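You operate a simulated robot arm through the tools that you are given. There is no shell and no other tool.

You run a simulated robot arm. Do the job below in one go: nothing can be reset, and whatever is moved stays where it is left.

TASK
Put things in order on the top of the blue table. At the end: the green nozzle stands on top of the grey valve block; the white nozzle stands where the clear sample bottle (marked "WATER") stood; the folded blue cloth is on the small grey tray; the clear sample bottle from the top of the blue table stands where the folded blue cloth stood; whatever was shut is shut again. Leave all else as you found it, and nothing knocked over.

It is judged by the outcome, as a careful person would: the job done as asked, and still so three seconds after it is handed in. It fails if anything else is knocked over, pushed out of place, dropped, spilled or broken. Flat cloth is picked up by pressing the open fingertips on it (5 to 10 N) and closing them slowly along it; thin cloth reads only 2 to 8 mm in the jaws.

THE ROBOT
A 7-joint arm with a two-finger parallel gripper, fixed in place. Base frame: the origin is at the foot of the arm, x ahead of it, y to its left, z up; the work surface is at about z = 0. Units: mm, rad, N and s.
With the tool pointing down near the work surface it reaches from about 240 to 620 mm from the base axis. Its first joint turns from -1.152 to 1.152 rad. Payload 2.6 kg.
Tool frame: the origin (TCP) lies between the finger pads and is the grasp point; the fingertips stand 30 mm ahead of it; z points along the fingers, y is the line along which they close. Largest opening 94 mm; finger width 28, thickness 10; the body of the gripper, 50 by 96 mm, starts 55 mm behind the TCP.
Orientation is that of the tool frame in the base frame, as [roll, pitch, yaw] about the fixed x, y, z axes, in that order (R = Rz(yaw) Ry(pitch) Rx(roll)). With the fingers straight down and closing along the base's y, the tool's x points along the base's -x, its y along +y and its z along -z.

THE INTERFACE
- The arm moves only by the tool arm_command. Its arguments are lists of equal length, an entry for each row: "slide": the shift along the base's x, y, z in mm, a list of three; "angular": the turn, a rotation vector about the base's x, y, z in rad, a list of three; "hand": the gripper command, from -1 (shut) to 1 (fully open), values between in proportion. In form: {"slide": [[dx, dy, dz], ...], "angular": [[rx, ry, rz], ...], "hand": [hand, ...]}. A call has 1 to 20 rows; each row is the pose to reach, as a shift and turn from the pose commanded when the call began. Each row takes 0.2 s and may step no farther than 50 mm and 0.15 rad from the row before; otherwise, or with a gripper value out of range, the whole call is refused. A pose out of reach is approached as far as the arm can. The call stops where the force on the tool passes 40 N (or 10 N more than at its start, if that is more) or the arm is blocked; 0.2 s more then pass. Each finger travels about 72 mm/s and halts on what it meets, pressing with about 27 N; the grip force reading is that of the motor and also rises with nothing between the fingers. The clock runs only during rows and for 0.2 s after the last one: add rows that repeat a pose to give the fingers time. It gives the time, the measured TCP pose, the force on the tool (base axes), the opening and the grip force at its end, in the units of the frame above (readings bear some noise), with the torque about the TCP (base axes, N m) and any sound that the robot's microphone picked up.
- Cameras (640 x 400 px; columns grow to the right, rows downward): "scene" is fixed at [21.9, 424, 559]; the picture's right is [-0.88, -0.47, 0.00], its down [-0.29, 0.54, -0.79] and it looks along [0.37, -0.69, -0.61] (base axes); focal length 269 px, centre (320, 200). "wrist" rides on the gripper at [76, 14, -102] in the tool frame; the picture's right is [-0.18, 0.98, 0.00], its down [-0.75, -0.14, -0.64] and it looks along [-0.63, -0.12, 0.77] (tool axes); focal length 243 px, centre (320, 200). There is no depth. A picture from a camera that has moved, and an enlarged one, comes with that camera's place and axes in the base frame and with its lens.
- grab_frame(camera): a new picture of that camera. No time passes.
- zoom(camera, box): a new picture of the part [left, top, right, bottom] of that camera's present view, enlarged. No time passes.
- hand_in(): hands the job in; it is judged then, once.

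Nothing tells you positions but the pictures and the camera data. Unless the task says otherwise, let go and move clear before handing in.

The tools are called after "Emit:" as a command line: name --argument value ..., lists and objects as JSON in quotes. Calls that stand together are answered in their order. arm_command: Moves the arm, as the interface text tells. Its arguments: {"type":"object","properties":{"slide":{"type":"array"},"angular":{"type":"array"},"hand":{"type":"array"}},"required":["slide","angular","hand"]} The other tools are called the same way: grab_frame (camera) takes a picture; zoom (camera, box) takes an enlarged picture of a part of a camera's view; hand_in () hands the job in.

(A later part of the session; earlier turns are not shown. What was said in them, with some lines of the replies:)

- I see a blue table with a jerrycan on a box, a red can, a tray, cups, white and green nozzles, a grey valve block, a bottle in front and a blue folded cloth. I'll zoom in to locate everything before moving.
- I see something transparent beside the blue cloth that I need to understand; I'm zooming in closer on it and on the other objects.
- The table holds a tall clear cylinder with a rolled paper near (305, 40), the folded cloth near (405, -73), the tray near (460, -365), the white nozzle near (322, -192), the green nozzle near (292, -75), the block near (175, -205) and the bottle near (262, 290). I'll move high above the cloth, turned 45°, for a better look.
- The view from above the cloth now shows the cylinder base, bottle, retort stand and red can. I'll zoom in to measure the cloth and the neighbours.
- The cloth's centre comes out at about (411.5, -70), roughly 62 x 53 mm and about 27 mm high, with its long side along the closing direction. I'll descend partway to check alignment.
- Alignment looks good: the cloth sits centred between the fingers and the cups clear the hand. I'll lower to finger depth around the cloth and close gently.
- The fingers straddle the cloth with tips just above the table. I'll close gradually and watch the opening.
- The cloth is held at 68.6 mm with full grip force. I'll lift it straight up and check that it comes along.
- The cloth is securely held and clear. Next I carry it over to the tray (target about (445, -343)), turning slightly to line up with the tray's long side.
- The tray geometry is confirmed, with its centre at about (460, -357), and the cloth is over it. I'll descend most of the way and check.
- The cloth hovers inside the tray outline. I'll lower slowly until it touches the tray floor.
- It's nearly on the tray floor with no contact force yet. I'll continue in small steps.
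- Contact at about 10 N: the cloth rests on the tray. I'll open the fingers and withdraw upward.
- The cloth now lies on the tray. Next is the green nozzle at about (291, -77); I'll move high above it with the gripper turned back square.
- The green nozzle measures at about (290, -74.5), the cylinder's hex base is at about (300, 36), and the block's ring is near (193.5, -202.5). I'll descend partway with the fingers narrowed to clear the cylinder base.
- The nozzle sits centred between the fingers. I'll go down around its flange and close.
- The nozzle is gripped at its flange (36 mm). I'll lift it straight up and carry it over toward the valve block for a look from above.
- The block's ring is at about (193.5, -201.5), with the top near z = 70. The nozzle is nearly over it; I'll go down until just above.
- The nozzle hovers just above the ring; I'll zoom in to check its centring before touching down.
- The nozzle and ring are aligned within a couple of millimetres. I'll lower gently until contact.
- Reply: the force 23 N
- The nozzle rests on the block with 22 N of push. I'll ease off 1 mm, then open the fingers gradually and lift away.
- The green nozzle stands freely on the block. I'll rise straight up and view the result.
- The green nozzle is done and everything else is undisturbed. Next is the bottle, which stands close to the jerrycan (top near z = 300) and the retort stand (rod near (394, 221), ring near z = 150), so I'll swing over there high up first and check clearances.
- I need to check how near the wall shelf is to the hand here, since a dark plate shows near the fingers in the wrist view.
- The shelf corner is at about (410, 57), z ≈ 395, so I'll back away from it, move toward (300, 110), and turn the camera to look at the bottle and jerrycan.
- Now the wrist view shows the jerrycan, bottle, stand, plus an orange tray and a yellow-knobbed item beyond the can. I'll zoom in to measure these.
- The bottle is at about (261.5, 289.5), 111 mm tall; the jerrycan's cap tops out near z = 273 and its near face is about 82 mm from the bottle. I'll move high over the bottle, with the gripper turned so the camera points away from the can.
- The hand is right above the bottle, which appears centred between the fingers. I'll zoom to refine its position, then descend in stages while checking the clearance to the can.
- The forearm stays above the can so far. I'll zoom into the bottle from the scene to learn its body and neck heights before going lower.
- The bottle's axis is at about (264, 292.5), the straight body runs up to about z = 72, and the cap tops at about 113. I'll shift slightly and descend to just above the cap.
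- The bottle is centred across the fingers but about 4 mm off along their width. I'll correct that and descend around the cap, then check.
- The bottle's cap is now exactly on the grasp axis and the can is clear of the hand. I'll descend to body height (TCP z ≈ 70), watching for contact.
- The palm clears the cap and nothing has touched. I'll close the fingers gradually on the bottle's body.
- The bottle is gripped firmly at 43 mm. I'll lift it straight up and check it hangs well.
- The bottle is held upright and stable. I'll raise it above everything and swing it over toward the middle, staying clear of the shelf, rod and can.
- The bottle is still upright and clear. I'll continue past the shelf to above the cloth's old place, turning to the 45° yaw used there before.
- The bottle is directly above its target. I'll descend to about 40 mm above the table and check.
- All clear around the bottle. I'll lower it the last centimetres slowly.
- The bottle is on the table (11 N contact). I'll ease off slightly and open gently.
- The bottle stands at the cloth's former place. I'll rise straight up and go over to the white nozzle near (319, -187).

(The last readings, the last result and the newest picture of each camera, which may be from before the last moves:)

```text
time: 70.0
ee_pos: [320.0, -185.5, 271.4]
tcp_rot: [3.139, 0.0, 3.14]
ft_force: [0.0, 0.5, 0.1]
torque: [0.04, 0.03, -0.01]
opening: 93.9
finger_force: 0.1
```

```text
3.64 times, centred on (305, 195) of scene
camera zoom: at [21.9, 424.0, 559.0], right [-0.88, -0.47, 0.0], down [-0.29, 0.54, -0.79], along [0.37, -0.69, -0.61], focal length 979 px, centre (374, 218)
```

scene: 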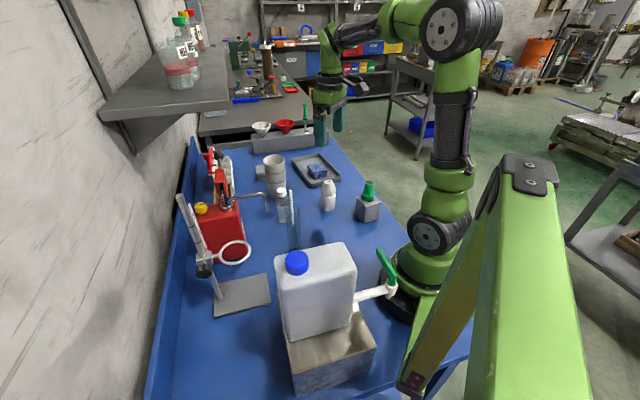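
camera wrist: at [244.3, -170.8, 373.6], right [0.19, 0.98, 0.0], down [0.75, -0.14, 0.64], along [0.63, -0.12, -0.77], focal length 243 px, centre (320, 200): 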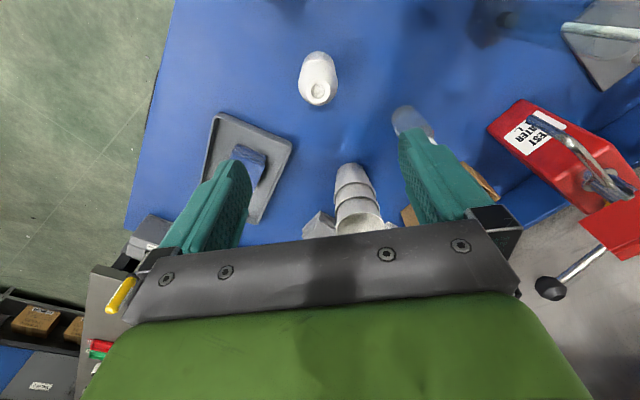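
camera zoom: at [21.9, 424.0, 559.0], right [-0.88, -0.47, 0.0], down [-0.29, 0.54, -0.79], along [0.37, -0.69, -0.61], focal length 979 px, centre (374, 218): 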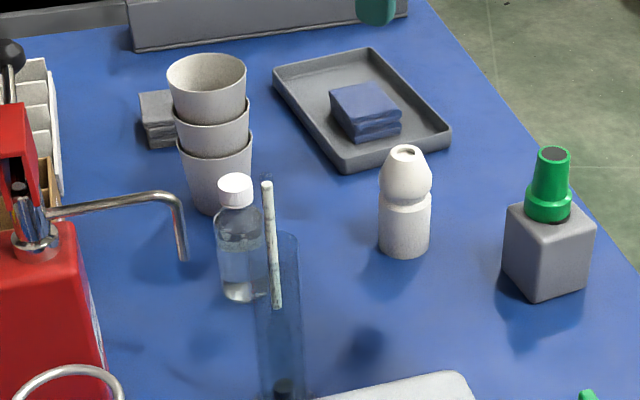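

The bottle stands upright in its new place. Now I'll zoom on the white nozzle below the hand to centre on it.

Emit:
zoom --camera "wrist" --box '[270, 30, 390, 130]'

Emit:
zoom --camera "scene" --box '[305, 170, 355, 220]'

```text
4.00 times, centred on (330, 80) of wrist
camera zoom: at [244.3, -170.8, 373.6], right [0.19, 0.98, 0.0], down [0.75, -0.14, 0.64], along [0.63, -0.12, -0.77], focal length 970 px, centre (280, 680)
```

zoom: 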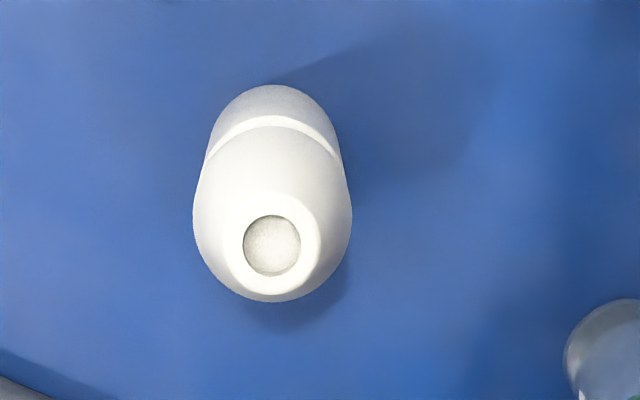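

```text
8.00 times, centred on (330, 195) of scene
camera zoom: at [21.9, 424.0, 559.0], right [-0.88, -0.47, 0.0], down [-0.29, 0.54, -0.79], along [0.37, -0.69, -0.61], focal length 2154 px, centre (240, 240)
```

zoom: 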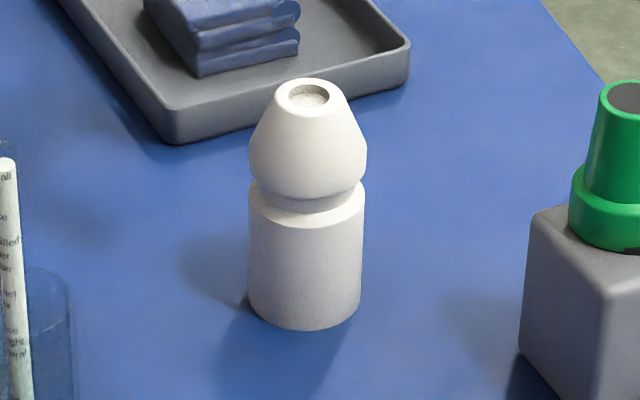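

The nozzle is centred within about 2 mm. I'll descend partway to confirm.

Emit:
arm_command --slide '[[0, -1, -30], [0, -1.5, -60], [0, -1.5, -90], [0, -1.5, -120], [0, -1.5, -135], [0, -1.5, -140], [0, -1.5, -140]]' --angular '[[0, 0, 0], [0, 0, 0], [0, 0, 0], [0, 0, 0], [0, 0, 0], [0, 0, 0], [0, 0, 0]]' --hand '[0.9, 0.8, 0.7, 0.7, 0.7, 0.7, 0.7]'

Emit:
grab_frame --camera "wrist"

Emit:
zoom --camera "scene" --box '[250, 120, 400, 240]'

```text
time: 71.6
ee_pos: [319.9, -188.7, 130.6]
tcp_rot: [3.141, 0.001, -3.14]
ft_force: [-0.2, -0.8, -0.1]
torque: [-0.03, 0.0, 0.02]
opening: 80.1
finger_force: 0.1
```

```text
taken
camera wrist: at [243.3, -173.5, 233.3], right [0.18, 0.98, 0.0], down [0.75, -0.14, 0.64], along [0.63, -0.12, -0.77], focal length 243 px, centre (320, 200)
```

wrist: 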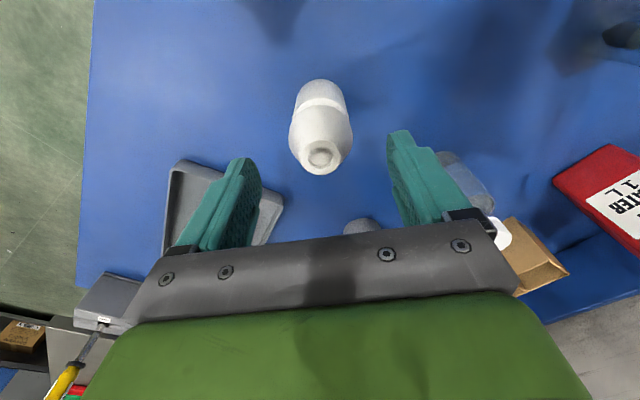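

```text
3.33 times, centred on (325, 180) of scene
camera zoom: at [21.9, 424.0, 559.0], right [-0.88, -0.47, 0.0], down [-0.29, 0.54, -0.79], along [0.37, -0.69, -0.61], focal length 897 px, centre (303, 267)
```

zoom: 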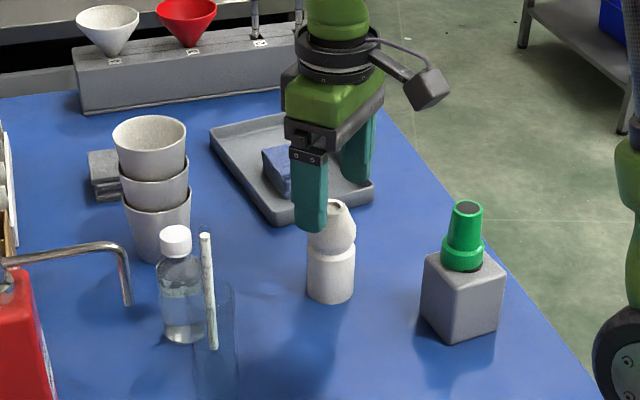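

Centred. I'll descend to grip height (TCP z ≈ 60) and close gradually.

Emit:
arm_command --slide '[[-2, 0, -15], [-2, 0, -30], [-2, 0, -45], [-2, 0, -60], [-2, 0, -68], [-2, 0, -70], [-2, 0, -70]]' --angular '[[0, 0, 0], [0, 0, 0], [0, 0, 0], [0, 0, 0], [0, 0, 0], [0, 0, 0], [0, 0, 0]]' --hand '[0.7, 0.7, 0.7, 0.7, 0.7, 0.7, 0.7]'

Emit:
grab_frame --camera "wrist"

Emit:
zoom --camera "scene" --box '[290, 150, 370, 220]'

```text
time: 73.2
ee_pos: [315.7, -186.5, 59.4]
tcp_rot: [-3.141, 0.0, 3.141]
ft_force: [0.4, 0.7, -0.1]
torque: [0.01, -0.03, 0.0]
opening: 80.0
finger_force: 0.0
```

```text
taken
camera wrist: at [240.2, -172.1, 162.4], right [0.18, 0.98, 0.0], down [0.75, -0.14, 0.64], along [0.63, -0.12, -0.77], focal length 243 px, centre (320, 200)
```

wrist: 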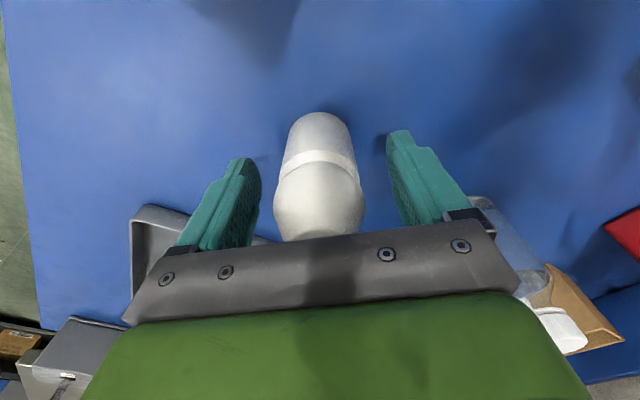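

```text
5.71 times, centred on (330, 185) of scene
camera zoom: at [21.9, 424.0, 559.0], right [-0.88, -0.47, 0.0], down [-0.29, 0.54, -0.79], along [0.37, -0.69, -0.61], focal length 1538 px, centre (263, 286)
```

zoom: 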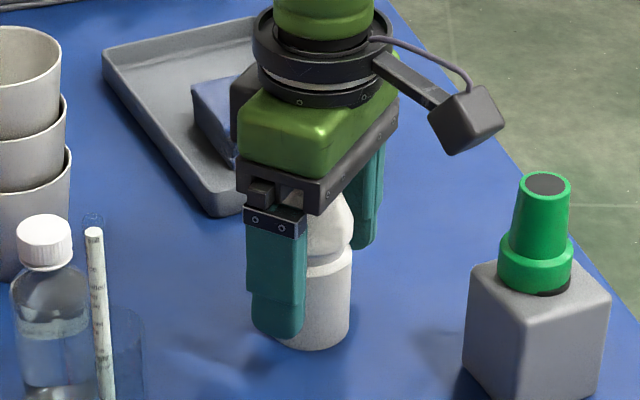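

Emit:
arm_command --slide '[[0, 0, 0], [0, 0, 0], [0, 0, 0], [0, 0, 0], [0, 0, 0], [0, 0, 0], [0, 0, 0], [0, 0, 0], [0, 0, 0]]' --angular '[[0, 0, 0], [0, 0, 0], [0, 0, 0], [0, 0, 0], [0, 0, 0], [0, 0, 0], [0, 0, 0], [0, 0, 0], [0, 0, 0]]' --hand '[0.5, 0.35, 0.2, 0.1, 0.0, -0.1, -0.2, -0.3, -0.3]'

Emit:
grab_frame --camera "wrist"

```text
time: 75.2
ee_pos: [316.8, -186.6, 59.7]
tcp_rot: [3.141, 0.0, 3.14]
ft_force: [0.0, 0.3, 0.5]
torque: [0.04, 0.0, -0.01]
opening: 47.5
finger_force: 27.4
```

```text
taken
camera wrist: at [240.3, -172.1, 162.6], right [0.18, 0.98, 0.0], down [0.75, -0.14, 0.64], along [0.63, -0.12, -0.77], focal length 243 px, centre (320, 200)
```

wrist: 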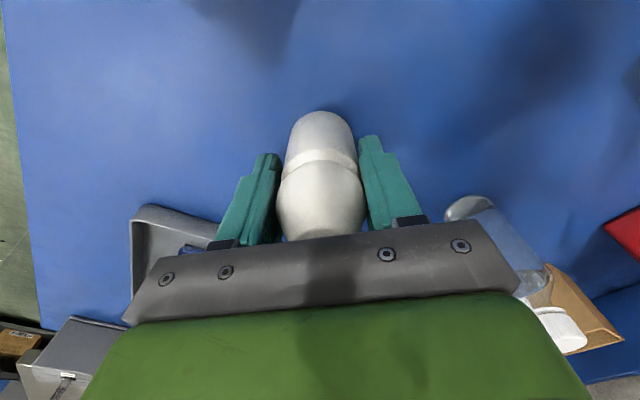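

The white nozzle is held at 47.5 mm. I'll lift a little and check it doesn't tilt.

Emit:
arm_command --slide '[[0, 0, 3], [0, 0, 8], [0, 0, 15], [0, 0, 25], [0, 0, 25]]' --angular '[[0, 0, 0], [0, 0, 0], [0, 0, 0], [0, 0, 0], [0, 0, 0]]' --hand '[-0.3, -0.3, -0.3, -0.3, -0.3]'

Emit:
zoom --camera "scene" --box '[290, 150, 370, 220]'

Emit:
grab_frame --camera "wrist"

```text
time: 76.4
ee_pos: [317.4, -188.4, 86.4]
tcp_rot: [3.142, 0.0, -3.141]
ft_force: [-0.6, 0.6, -1.2]
torque: [0.0, 0.03, -0.03]
opening: 47.0
finger_force: 26.7
```

```text
5.71 times, centred on (330, 185) of scene
camera zoom: at [21.9, 424.0, 559.0], right [-0.88, -0.47, 0.0], down [-0.29, 0.54, -0.79], along [0.37, -0.69, -0.61], focal length 1538 px, centre (263, 286)
```

zoom: 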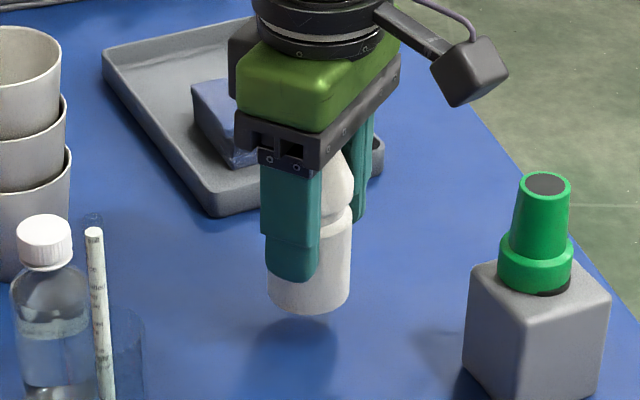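

```text
taken
camera wrist: at [241.2, -173.0, 188.4], right [0.18, 0.98, 0.0], down [0.75, -0.14, 0.64], along [0.63, -0.12, -0.77], focal length 243 px, centre (320, 200)
```

wrist: 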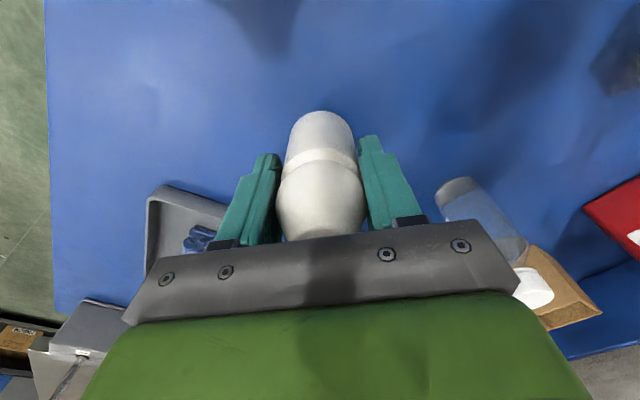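

The nozzle hangs upright. I'll raise it above everything and carry it past the shelf side toward the middle of the table.

Emit:
arm_command --slide '[[0, 0, 25], [0, 0, 55], [0, 0, 90], [0, 0, 130], [0, 0, 170], [0, 0, 210], [0, 0, 250], [0, 0, 295], [0, 0, 335], [3, 26, 335], [6, 52, 335], [9, 78, 335], [12, 104, 335], [12.6, 128, 335], [12.6, 158, 335], [12.6, 188, 335], [12.6, 218, 335], [12.6, 218, 335]]' --angular '[[0, 0, 0], [0, 0, 0], [0, 0, 0], [0, 0, 0], [0, 0, 0], [0, 0, 0], [0, 0, 0], [0, 0, 0], [0, 0, 0], [0, 0, 0], [0, 0, 0], [0, 0, 0], [0, 0, 0], [0, 0, 0], [0, 0, 0], [0, 0, 0], [0, 0, 0], [0, 0, 0]]' --hand '[-0.3, -0.3, -0.3, -0.3, -0.3, -0.3, -0.3, -0.3, -0.3, -0.3, -0.3, -0.3, -0.3, -0.3, -0.3, -0.3, -0.3, -0.3]'

Emit:
grab_frame --camera "scene"

Emit:
grab_frame --camera "wrist"

```text
time: 80.2
ee_pos: [330.7, 30.6, 419.6]
tcp_rot: [-3.141, 0.0, -3.141]
ft_force: [1.0, 0.8, -1.2]
torque: [0.02, -0.02, 0.04]
opening: 47.0
finger_force: 26.9
```

```text
taken
```

scene: 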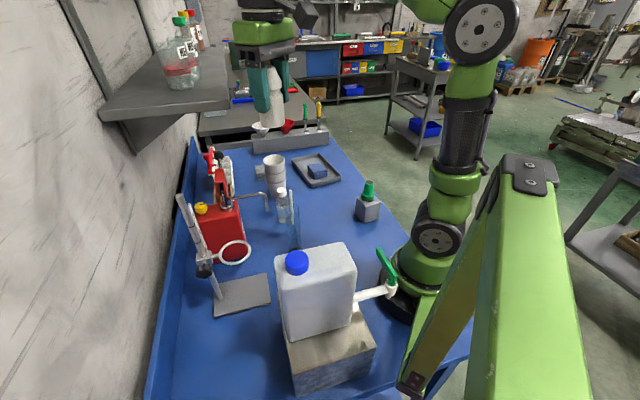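

```text
taken
camera wrist: at [254.5, 45.6, 522.0], right [0.18, 0.98, 0.0], down [0.75, -0.14, 0.64], along [0.63, -0.12, -0.77], focal length 243 px, centre (320, 200)
```

wrist: 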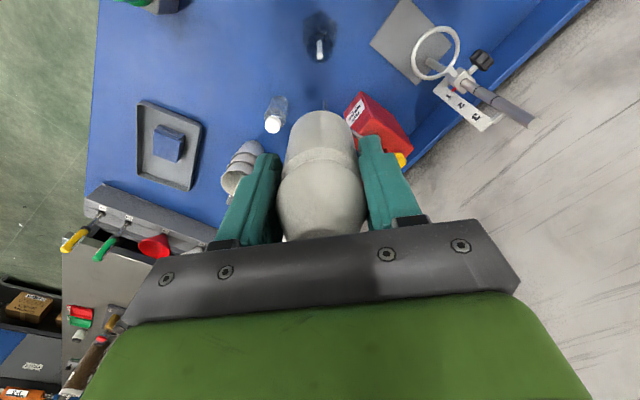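

All clear. I'll carry it on over to above the bottle's former spot, turning back to the -45° yaw used there.

Emit:
arm_command --slide '[[-10, 27, 0], [-20, 54, 0], [-30, 80.5, 0], [-35, 104, 0], [-40, 127, 0], [-45, 150, 0], [-50, 173, 0], [-55, 196, 0], [-59.5, 219, 0], [-64, 242, 0], [-69.1, 265.5, 0], [-69.1, 265.5, 0], [-69.1, 265.5, 0]]' --angular '[[0, 0, 0], [0, 0, 0], [0, 0, 0], [0, 0, -0.1], [0, 0, -0.2], [0, 0, -0.3], [0, 0, -0.4], [0, 0, -0.5], [0, 0, -0.6], [0, 0, -0.7], [0, 0, -0.785], [0, 0, -0.785], [0, 0, -0.785]]' --hand '[-0.3, -0.3, -0.3, -0.3, -0.3, -0.3, -0.3, -0.3, -0.3, -0.3, -0.3, -0.3, -0.3]'

Emit:
grab_frame --camera "scene"

Emit:
grab_frame --camera "wrist"

```text
time: 83.0
ee_pos: [262.0, 295.8, 419.8]
tcp_rot: [3.14, 0.0, 2.356]
ft_force: [-0.5, -1.1, -2.4]
torque: [-0.03, 0.01, -0.02]
opening: 46.6
finger_force: 27.4
```

```text
taken
```

scene: 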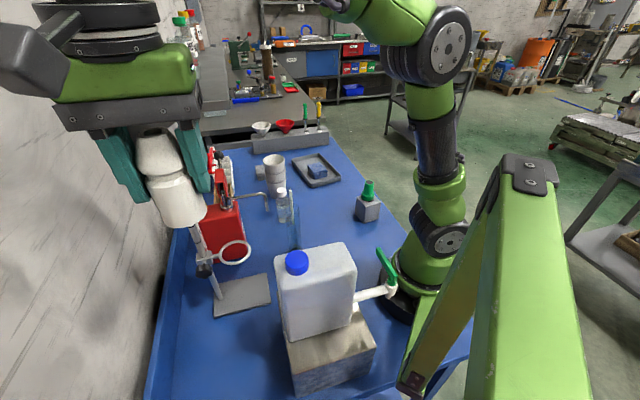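

```text
taken
camera wrist: at [217.1, 360.6, 522.5], right [0.83, 0.56, 0.0], down [0.43, -0.63, 0.64], along [0.36, -0.53, -0.77], focal length 243 px, centre (320, 200)
```

wrist: 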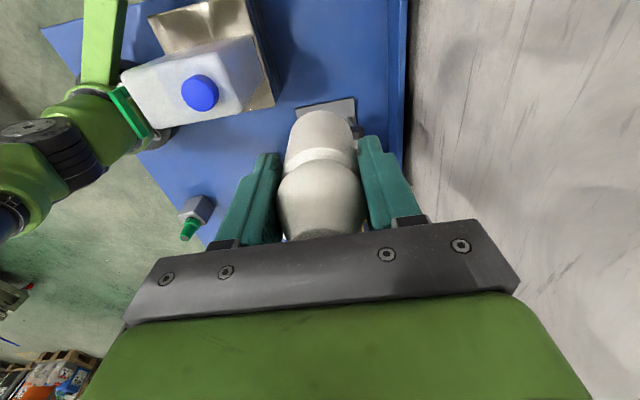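

The nozzle is above the target spot. I'll check the grip in a zoomed view and then descend to just above the table.

Emit:
zoom --camera "scene" --box '[80, 90, 240, 240]'

Emit:
arm_command --slide '[[0, 0, -30], [0, 0, -65], [0, 0, -100], [0, 0, -135], [0, 0, -170], [0, 0, -205], [0, 0, -240], [0, 0, -270], [0, 0, -295], [0, 0, -315], [0, 0, -325], [0, 0, -325]]' --angular '[[0, 0, 0], [0, 0, 0], [0, 0, 0], [0, 0, 0], [0, 0, 0], [0, 0, 0], [0, 0, 0], [0, 0, 0], [0, 0, 0], [0, 0, 0], [0, 0, 0], [0, 0, 0]]' --hand '[-0.3, -0.3, -0.3, -0.3, -0.3, -0.3, -0.3, -0.3, -0.3, -0.3, -0.3, -0.3]'

Emit:
zoom --camera "scene" --box '[130, 180, 400, 380]'

Emit:
grab_frame --camera "wrist"

```text
2.67 times, centred on (160, 165) of scene
camera zoom: at [21.9, 424.0, 559.0], right [-0.88, -0.47, 0.0], down [-0.29, 0.54, -0.79], along [0.37, -0.69, -0.61], focal length 718 px, centre (747, 293)
```

zoom: 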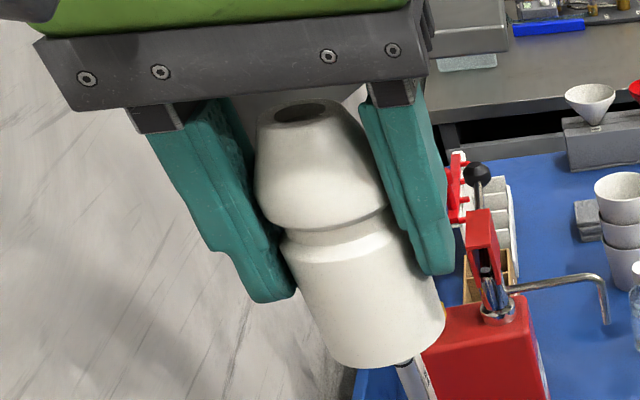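

```text
time: 85.6
ee_pos: [261.5, 295.7, 95.8]
tcp_rot: [-3.141, 0.001, 2.356]
ft_force: [-0.2, -0.4, -1.5]
torque: [0.02, 0.0, 0.01]
opening: 46.9
finger_force: 27.0
```

```text
2.00 times, centred on (265, 280) of scene
camera zoom: at [21.9, 424.0, 559.0], right [-0.88, -0.47, 0.0], down [-0.29, 0.54, -0.79], along [0.37, -0.69, -0.61], focal length 538 px, centre (430, 40)
```

zoom: 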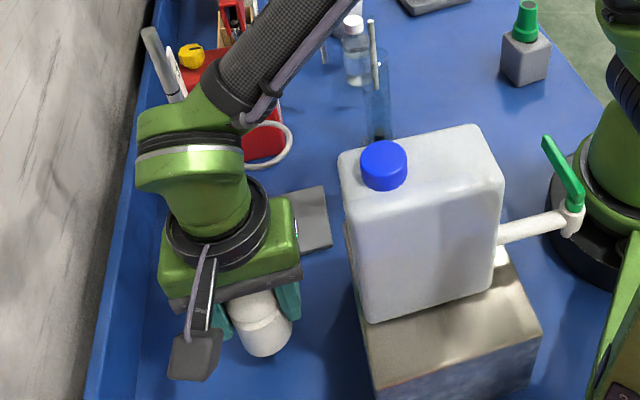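

```text
taken
camera wrist: at [217.6, 360.5, 198.1], right [0.83, 0.56, 0.0], down [0.43, -0.63, 0.64], along [0.36, -0.53, -0.77], focal length 243 px, centre (320, 200)
```

wrist: 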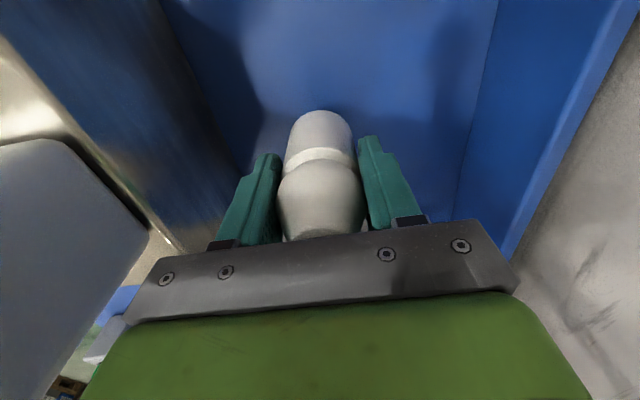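

The can, stand and wall are clear of the hand. I'll lower slowly toward the table.

Emit:
arm_command --slide '[[0, 0, -10], [0, 0, -18], [0, 0, -25], [0, 0, -30], [0, 0, -32], [0, 0, -32]]' --angular '[[0, 0, 0], [0, 0, 0], [0, 0, 0], [0, 0, 0], [0, 0, 0], [0, 0, 0]]' --hand '[-0.3, -0.3, -0.3, -0.3, -0.3, -0.3]'

Emit:
zoom --camera "scene" --box '[130, 180, 400, 380]'

```text
time: 87.0
ee_pos: [261.8, 296.0, 63.3]
tcp_rot: [-3.141, 0.0, 2.356]
ft_force: [-0.6, -0.5, -1.4]
torque: [-0.02, -0.05, -0.03]
opening: 46.5
finger_force: 26.9
```

```text
2.00 times, centred on (265, 280) of scene
camera zoom: at [21.9, 424.0, 559.0], right [-0.88, -0.47, 0.0], down [-0.29, 0.54, -0.79], along [0.37, -0.69, -0.61], focal length 538 px, centre (430, 40)
```

zoom: 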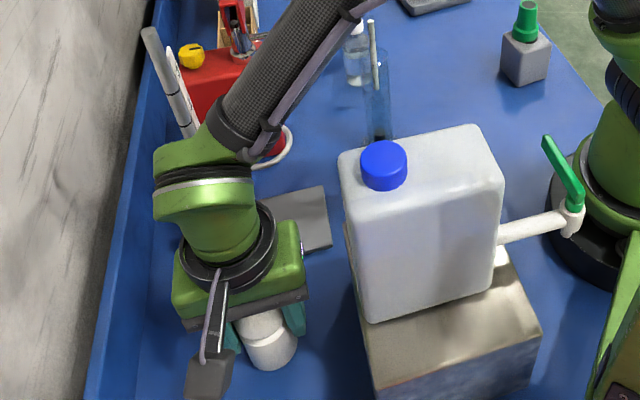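

Emit:
arm_command --slide '[[0, 0, -1], [0, 0, -2], [0, 0, -3], [0, 0, -3]]' --angular '[[0, 0, 0], [0, 0, 0], [0, 0, 0], [0, 0, 0]]' --hand '[-0.3, -0.3, -0.3, -0.3]'

```text
time: 88.0
ee_pos: [261.8, 295.2, 60.8]
tcp_rot: [3.141, 0.001, 2.355]
ft_force: [-0.4, -1.3, -1.6]
torque: [0.03, -0.01, -0.04]
opening: 46.5
finger_force: 27.3
```

Emit:
arm_command --slide '[[0, 0, -0.7], [0, 0, -1.4], [0, 0, -1.4]]' --angular '[[0, 0, 0], [0, 0, 0], [0, 0, 0]]' --hand '[-0.3, -0.3, -0.3]'

```text
time: 88.8
ee_pos: [262.0, 294.9, 59.5]
tcp_rot: [3.141, 0.002, 2.357]
ft_force: [-1.6, -4.1, 15.9]
torque: [-0.2, -0.07, 0.01]
opening: 46.7
finger_force: 26.7
```

The nozzle has touched down (16 N). I'll ease off and open slowly.

Emit:
arm_command --slide '[[0, 0, 0.7], [0, 0, 0.9], [0, 0, 0.9], [0, 0, 0.9], [0, 0, 0.9], [0, 0, 0.9], [0, 0, 0.9], [0, 0, 0.9]]' --angular '[[0, 0, 0], [0, 0, 0], [0, 0, 0], [0, 0, 0], [0, 0, 0], [0, 0, 0], [0, 0, 0], [0, 0, 0]]' --hand '[-0.3, -0.3, 0.0, 0.1, 0.25, 0.4, 0.5, 0.5]'

Emit:
grab_frame --camera "wrist"

Emit:
zoom --camera "scene" --box '[180, 280, 320, 380]'

```text
time: 90.6
ee_pos: [261.7, 296.5, 60.5]
tcp_rot: [-3.14, 0.001, 2.357]
ft_force: [0.2, -0.5, 0.4]
torque: [0.01, 0.0, 0.01]
opening: 70.7
finger_force: 0.1
```

```text
taken
camera wrist: at [217.6, 360.1, 162.5], right [0.82, 0.57, 0.0], down [0.43, -0.63, 0.64], along [0.36, -0.53, -0.77], focal length 243 px, centre (320, 200)
```

wrist: 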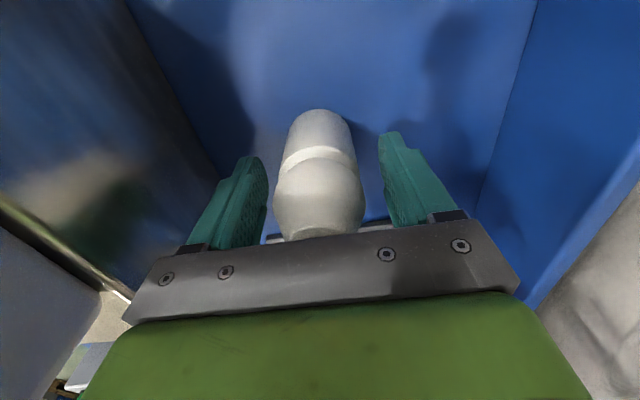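

```text
4.00 times, centred on (250, 330) of scene
camera zoom: at [21.9, 424.0, 559.0], right [-0.88, -0.47, 0.0], down [-0.29, 0.54, -0.79], along [0.37, -0.69, -0.61], focal length 1077 px, centre (600, -320)
```

zoom: 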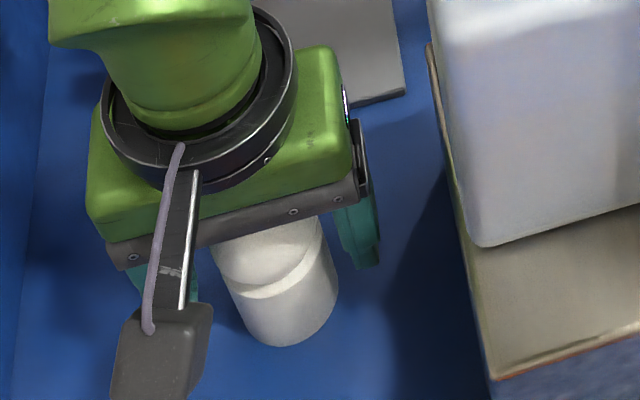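

The nozzle stands free between the open fingers. I'll rise straight up well clear, then look over the whole table.

Emit:
arm_command --slide '[[0, 0, 6], [0, 0, 15], [0, 0, 30], [0, 0, 50], [0, 0, 75], [0, 0, 105], [0, 0, 140], [0, 0, 180], [0, 0, 220], [0, 0, 260], [0, 0, 300], [0, 0, 340], [0, 0, 360], [0, 0, 360]]' --angular '[[0, 0, 0], [0, 0, 0], [0, 0, 0], [0, 0, 0], [0, 0, 0], [0, 0, 0], [0, 0, 0], [0, 0, 0], [0, 0, 0], [0, 0, 0], [0, 0, 0], [0, 0, 0], [0, 0, 0], [0, 0, 0]]' --hand '[0.5, 0.5, 0.5, 0.5, 0.5, 0.5, 0.5, 0.5, 0.5, 0.5, 0.5, 0.5, 0.5, 0.5]'

Emit:
grab_frame --camera "scene"

Emit:
grab_frame --camera "wrist"

Emit:
zoom --camera "scene" --box '[150, 220, 390, 400]'

```text
time: 93.6
ee_pos: [261.4, 295.3, 422.8]
tcp_rot: [3.141, 0.0, 2.355]
ft_force: [0.2, 0.4, -0.6]
torque: [0.0, -0.01, 0.04]
opening: 70.5
finger_force: 0.1
```

```text
taken
```

scene: 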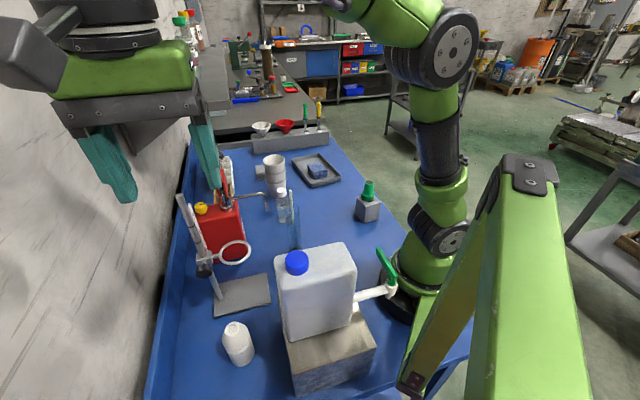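

```text
taken
camera wrist: at [217.2, 360.4, 525.0], right [0.82, 0.57, 0.0], down [0.43, -0.63, 0.64], along [0.36, -0.53, -0.77], focal length 243 px, centre (320, 200)
```

wrist: 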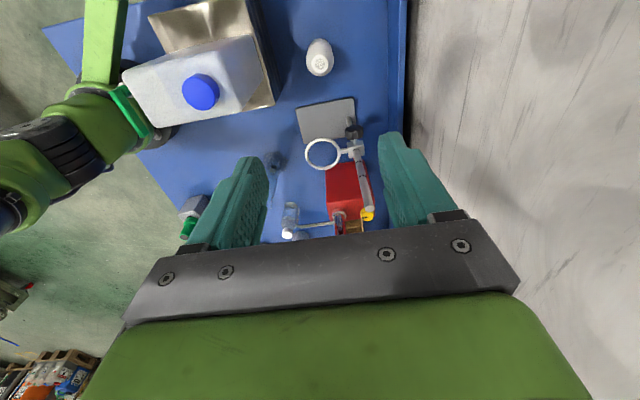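

```text
2.22 times, centred on (270, 310) of scene
camera zoom: at [21.9, 424.0, 559.0], right [-0.88, -0.47, 0.0], down [-0.29, 0.54, -0.79], along [0.37, -0.69, -0.61], focal length 598 px, centre (431, -44)
```

zoom: 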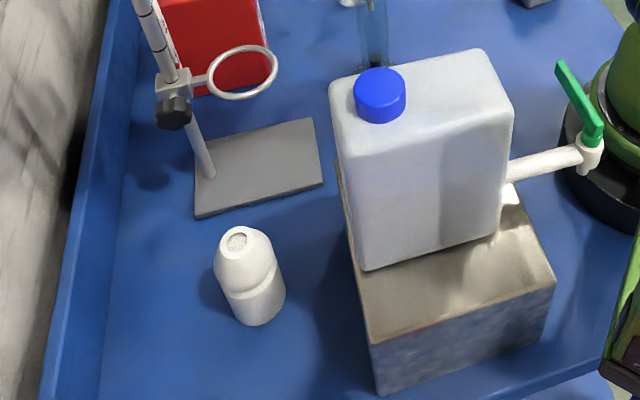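

The white nozzle stands where the bottle was. I'll verify the rest of the table once more in close-up.

Emit:
zoom --camera "scene" --box '[180, 130, 400, 260]'

Emit:
zoom --camera "scene" --box '[240, 140, 340, 230]'

Emit:
zoom --camera "wrist" --box '[240, 10, 420, 240]'

```text
2.91 times, centred on (290, 195) of scene
camera zoom: at [21.9, 424.0, 559.0], right [-0.88, -0.47, 0.0], down [-0.29, 0.54, -0.79], along [0.37, -0.69, -0.61], focal length 783 px, centre (407, 214)
```

zoom: 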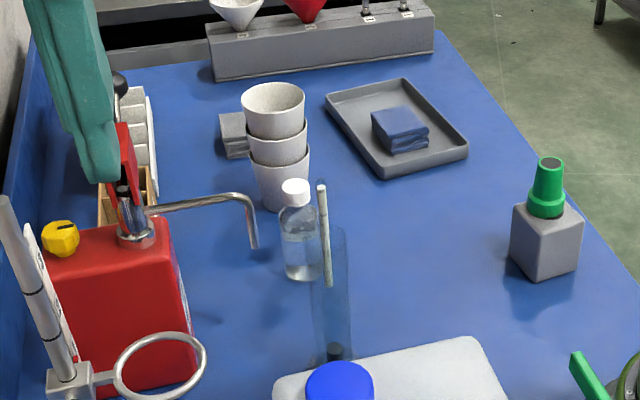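

```text
4.44 times, centred on (290, 185) of scene
camera zoom: at [21.9, 424.0, 559.0], right [-0.88, -0.47, 0.0], down [-0.29, 0.54, -0.79], along [0.37, -0.69, -0.61], focal length 1196 px, centre (453, 267)
```

zoom: 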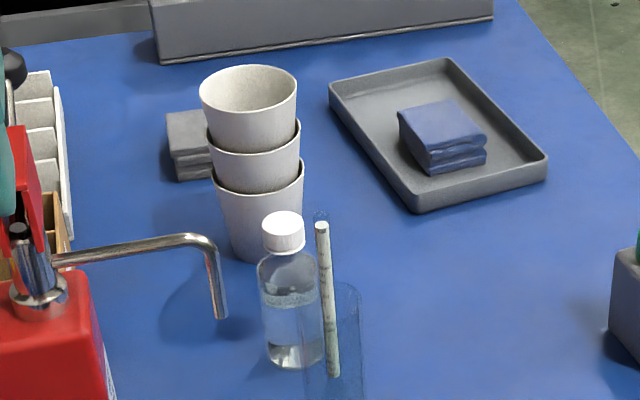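

```text
1.74 times, centred on (330, 125) of wrist
camera zoom: at [217.2, 360.4, 525.0], right [0.82, 0.57, 0.0], down [0.43, -0.63, 0.64], along [0.36, -0.53, -0.77], focal length 422 px, centre (303, 330)
```

zoom: 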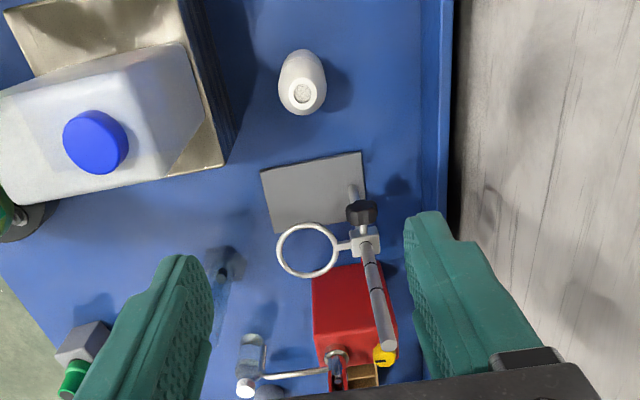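

Everything looks right; I'll make one same-framed comparison with the very first zoom to be sure the valve block, tray and cups have not shifted.

Emit:
zoom --camera "scene" --box '[230, 140, 390, 240]'

Emit:
zoom --camera "scene" --box '[160, 240, 420, 400]'

```text
4.00 times, centred on (310, 190) of scene
camera zoom: at [21.9, 424.0, 559.0], right [-0.88, -0.47, 0.0], down [-0.29, 0.54, -0.79], along [0.37, -0.69, -0.61], focal length 1077 px, centre (360, 240)
```

zoom: 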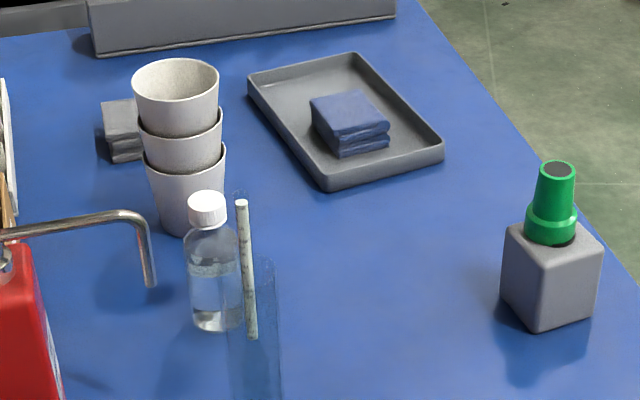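

```text
2.46 times, centred on (290, 320) of scene
camera zoom: at [21.9, 424.0, 559.0], right [-0.88, -0.47, 0.0], down [-0.29, 0.54, -0.79], along [0.37, -0.69, -0.61], focal length 663 px, centre (394, -95)
```

zoom: 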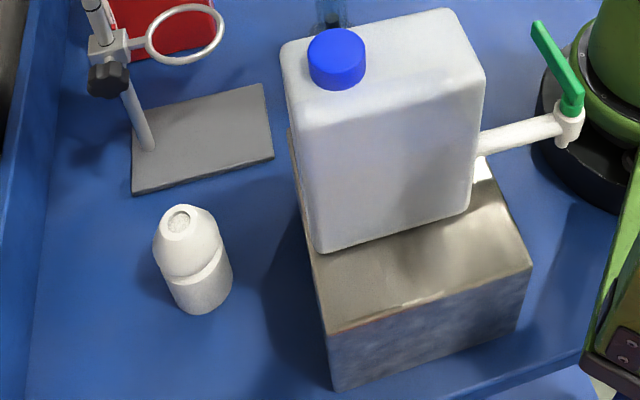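

The block, tray, cups, stand and jerrycan match the first pictures. The green nozzle stands on the valve block, and the cloth lies on the tray. The bottle stands at the cloth's old place and the white nozzle at the bottle's. The hand is empty and well clear, so I'm handing in.

Emit:
hand_in

```text
The job is handed in.
```

The table is in order and the job is handed in; I don't have the judged result. The last pictures show:

- **Green nozzle:** it stands on top of the grey valve block, on the black ring.
- **Folded blue cloth:** it lies on the small grey tray.
- **Clear "WATER" bottle:** it stands upright where the cloth stood, cap still on.
- **White nozzle:** it stands where the bottle stood, within about 5 mm by the pictures.

I opened nothing, so nothing needed shutting again. Compared with the first pictures, the block, tray, cups, tall cylinder, retort stand, red can and jerrycan look unmoved, and nothing was knocked over. The gripper is open and empty, clear above the table.
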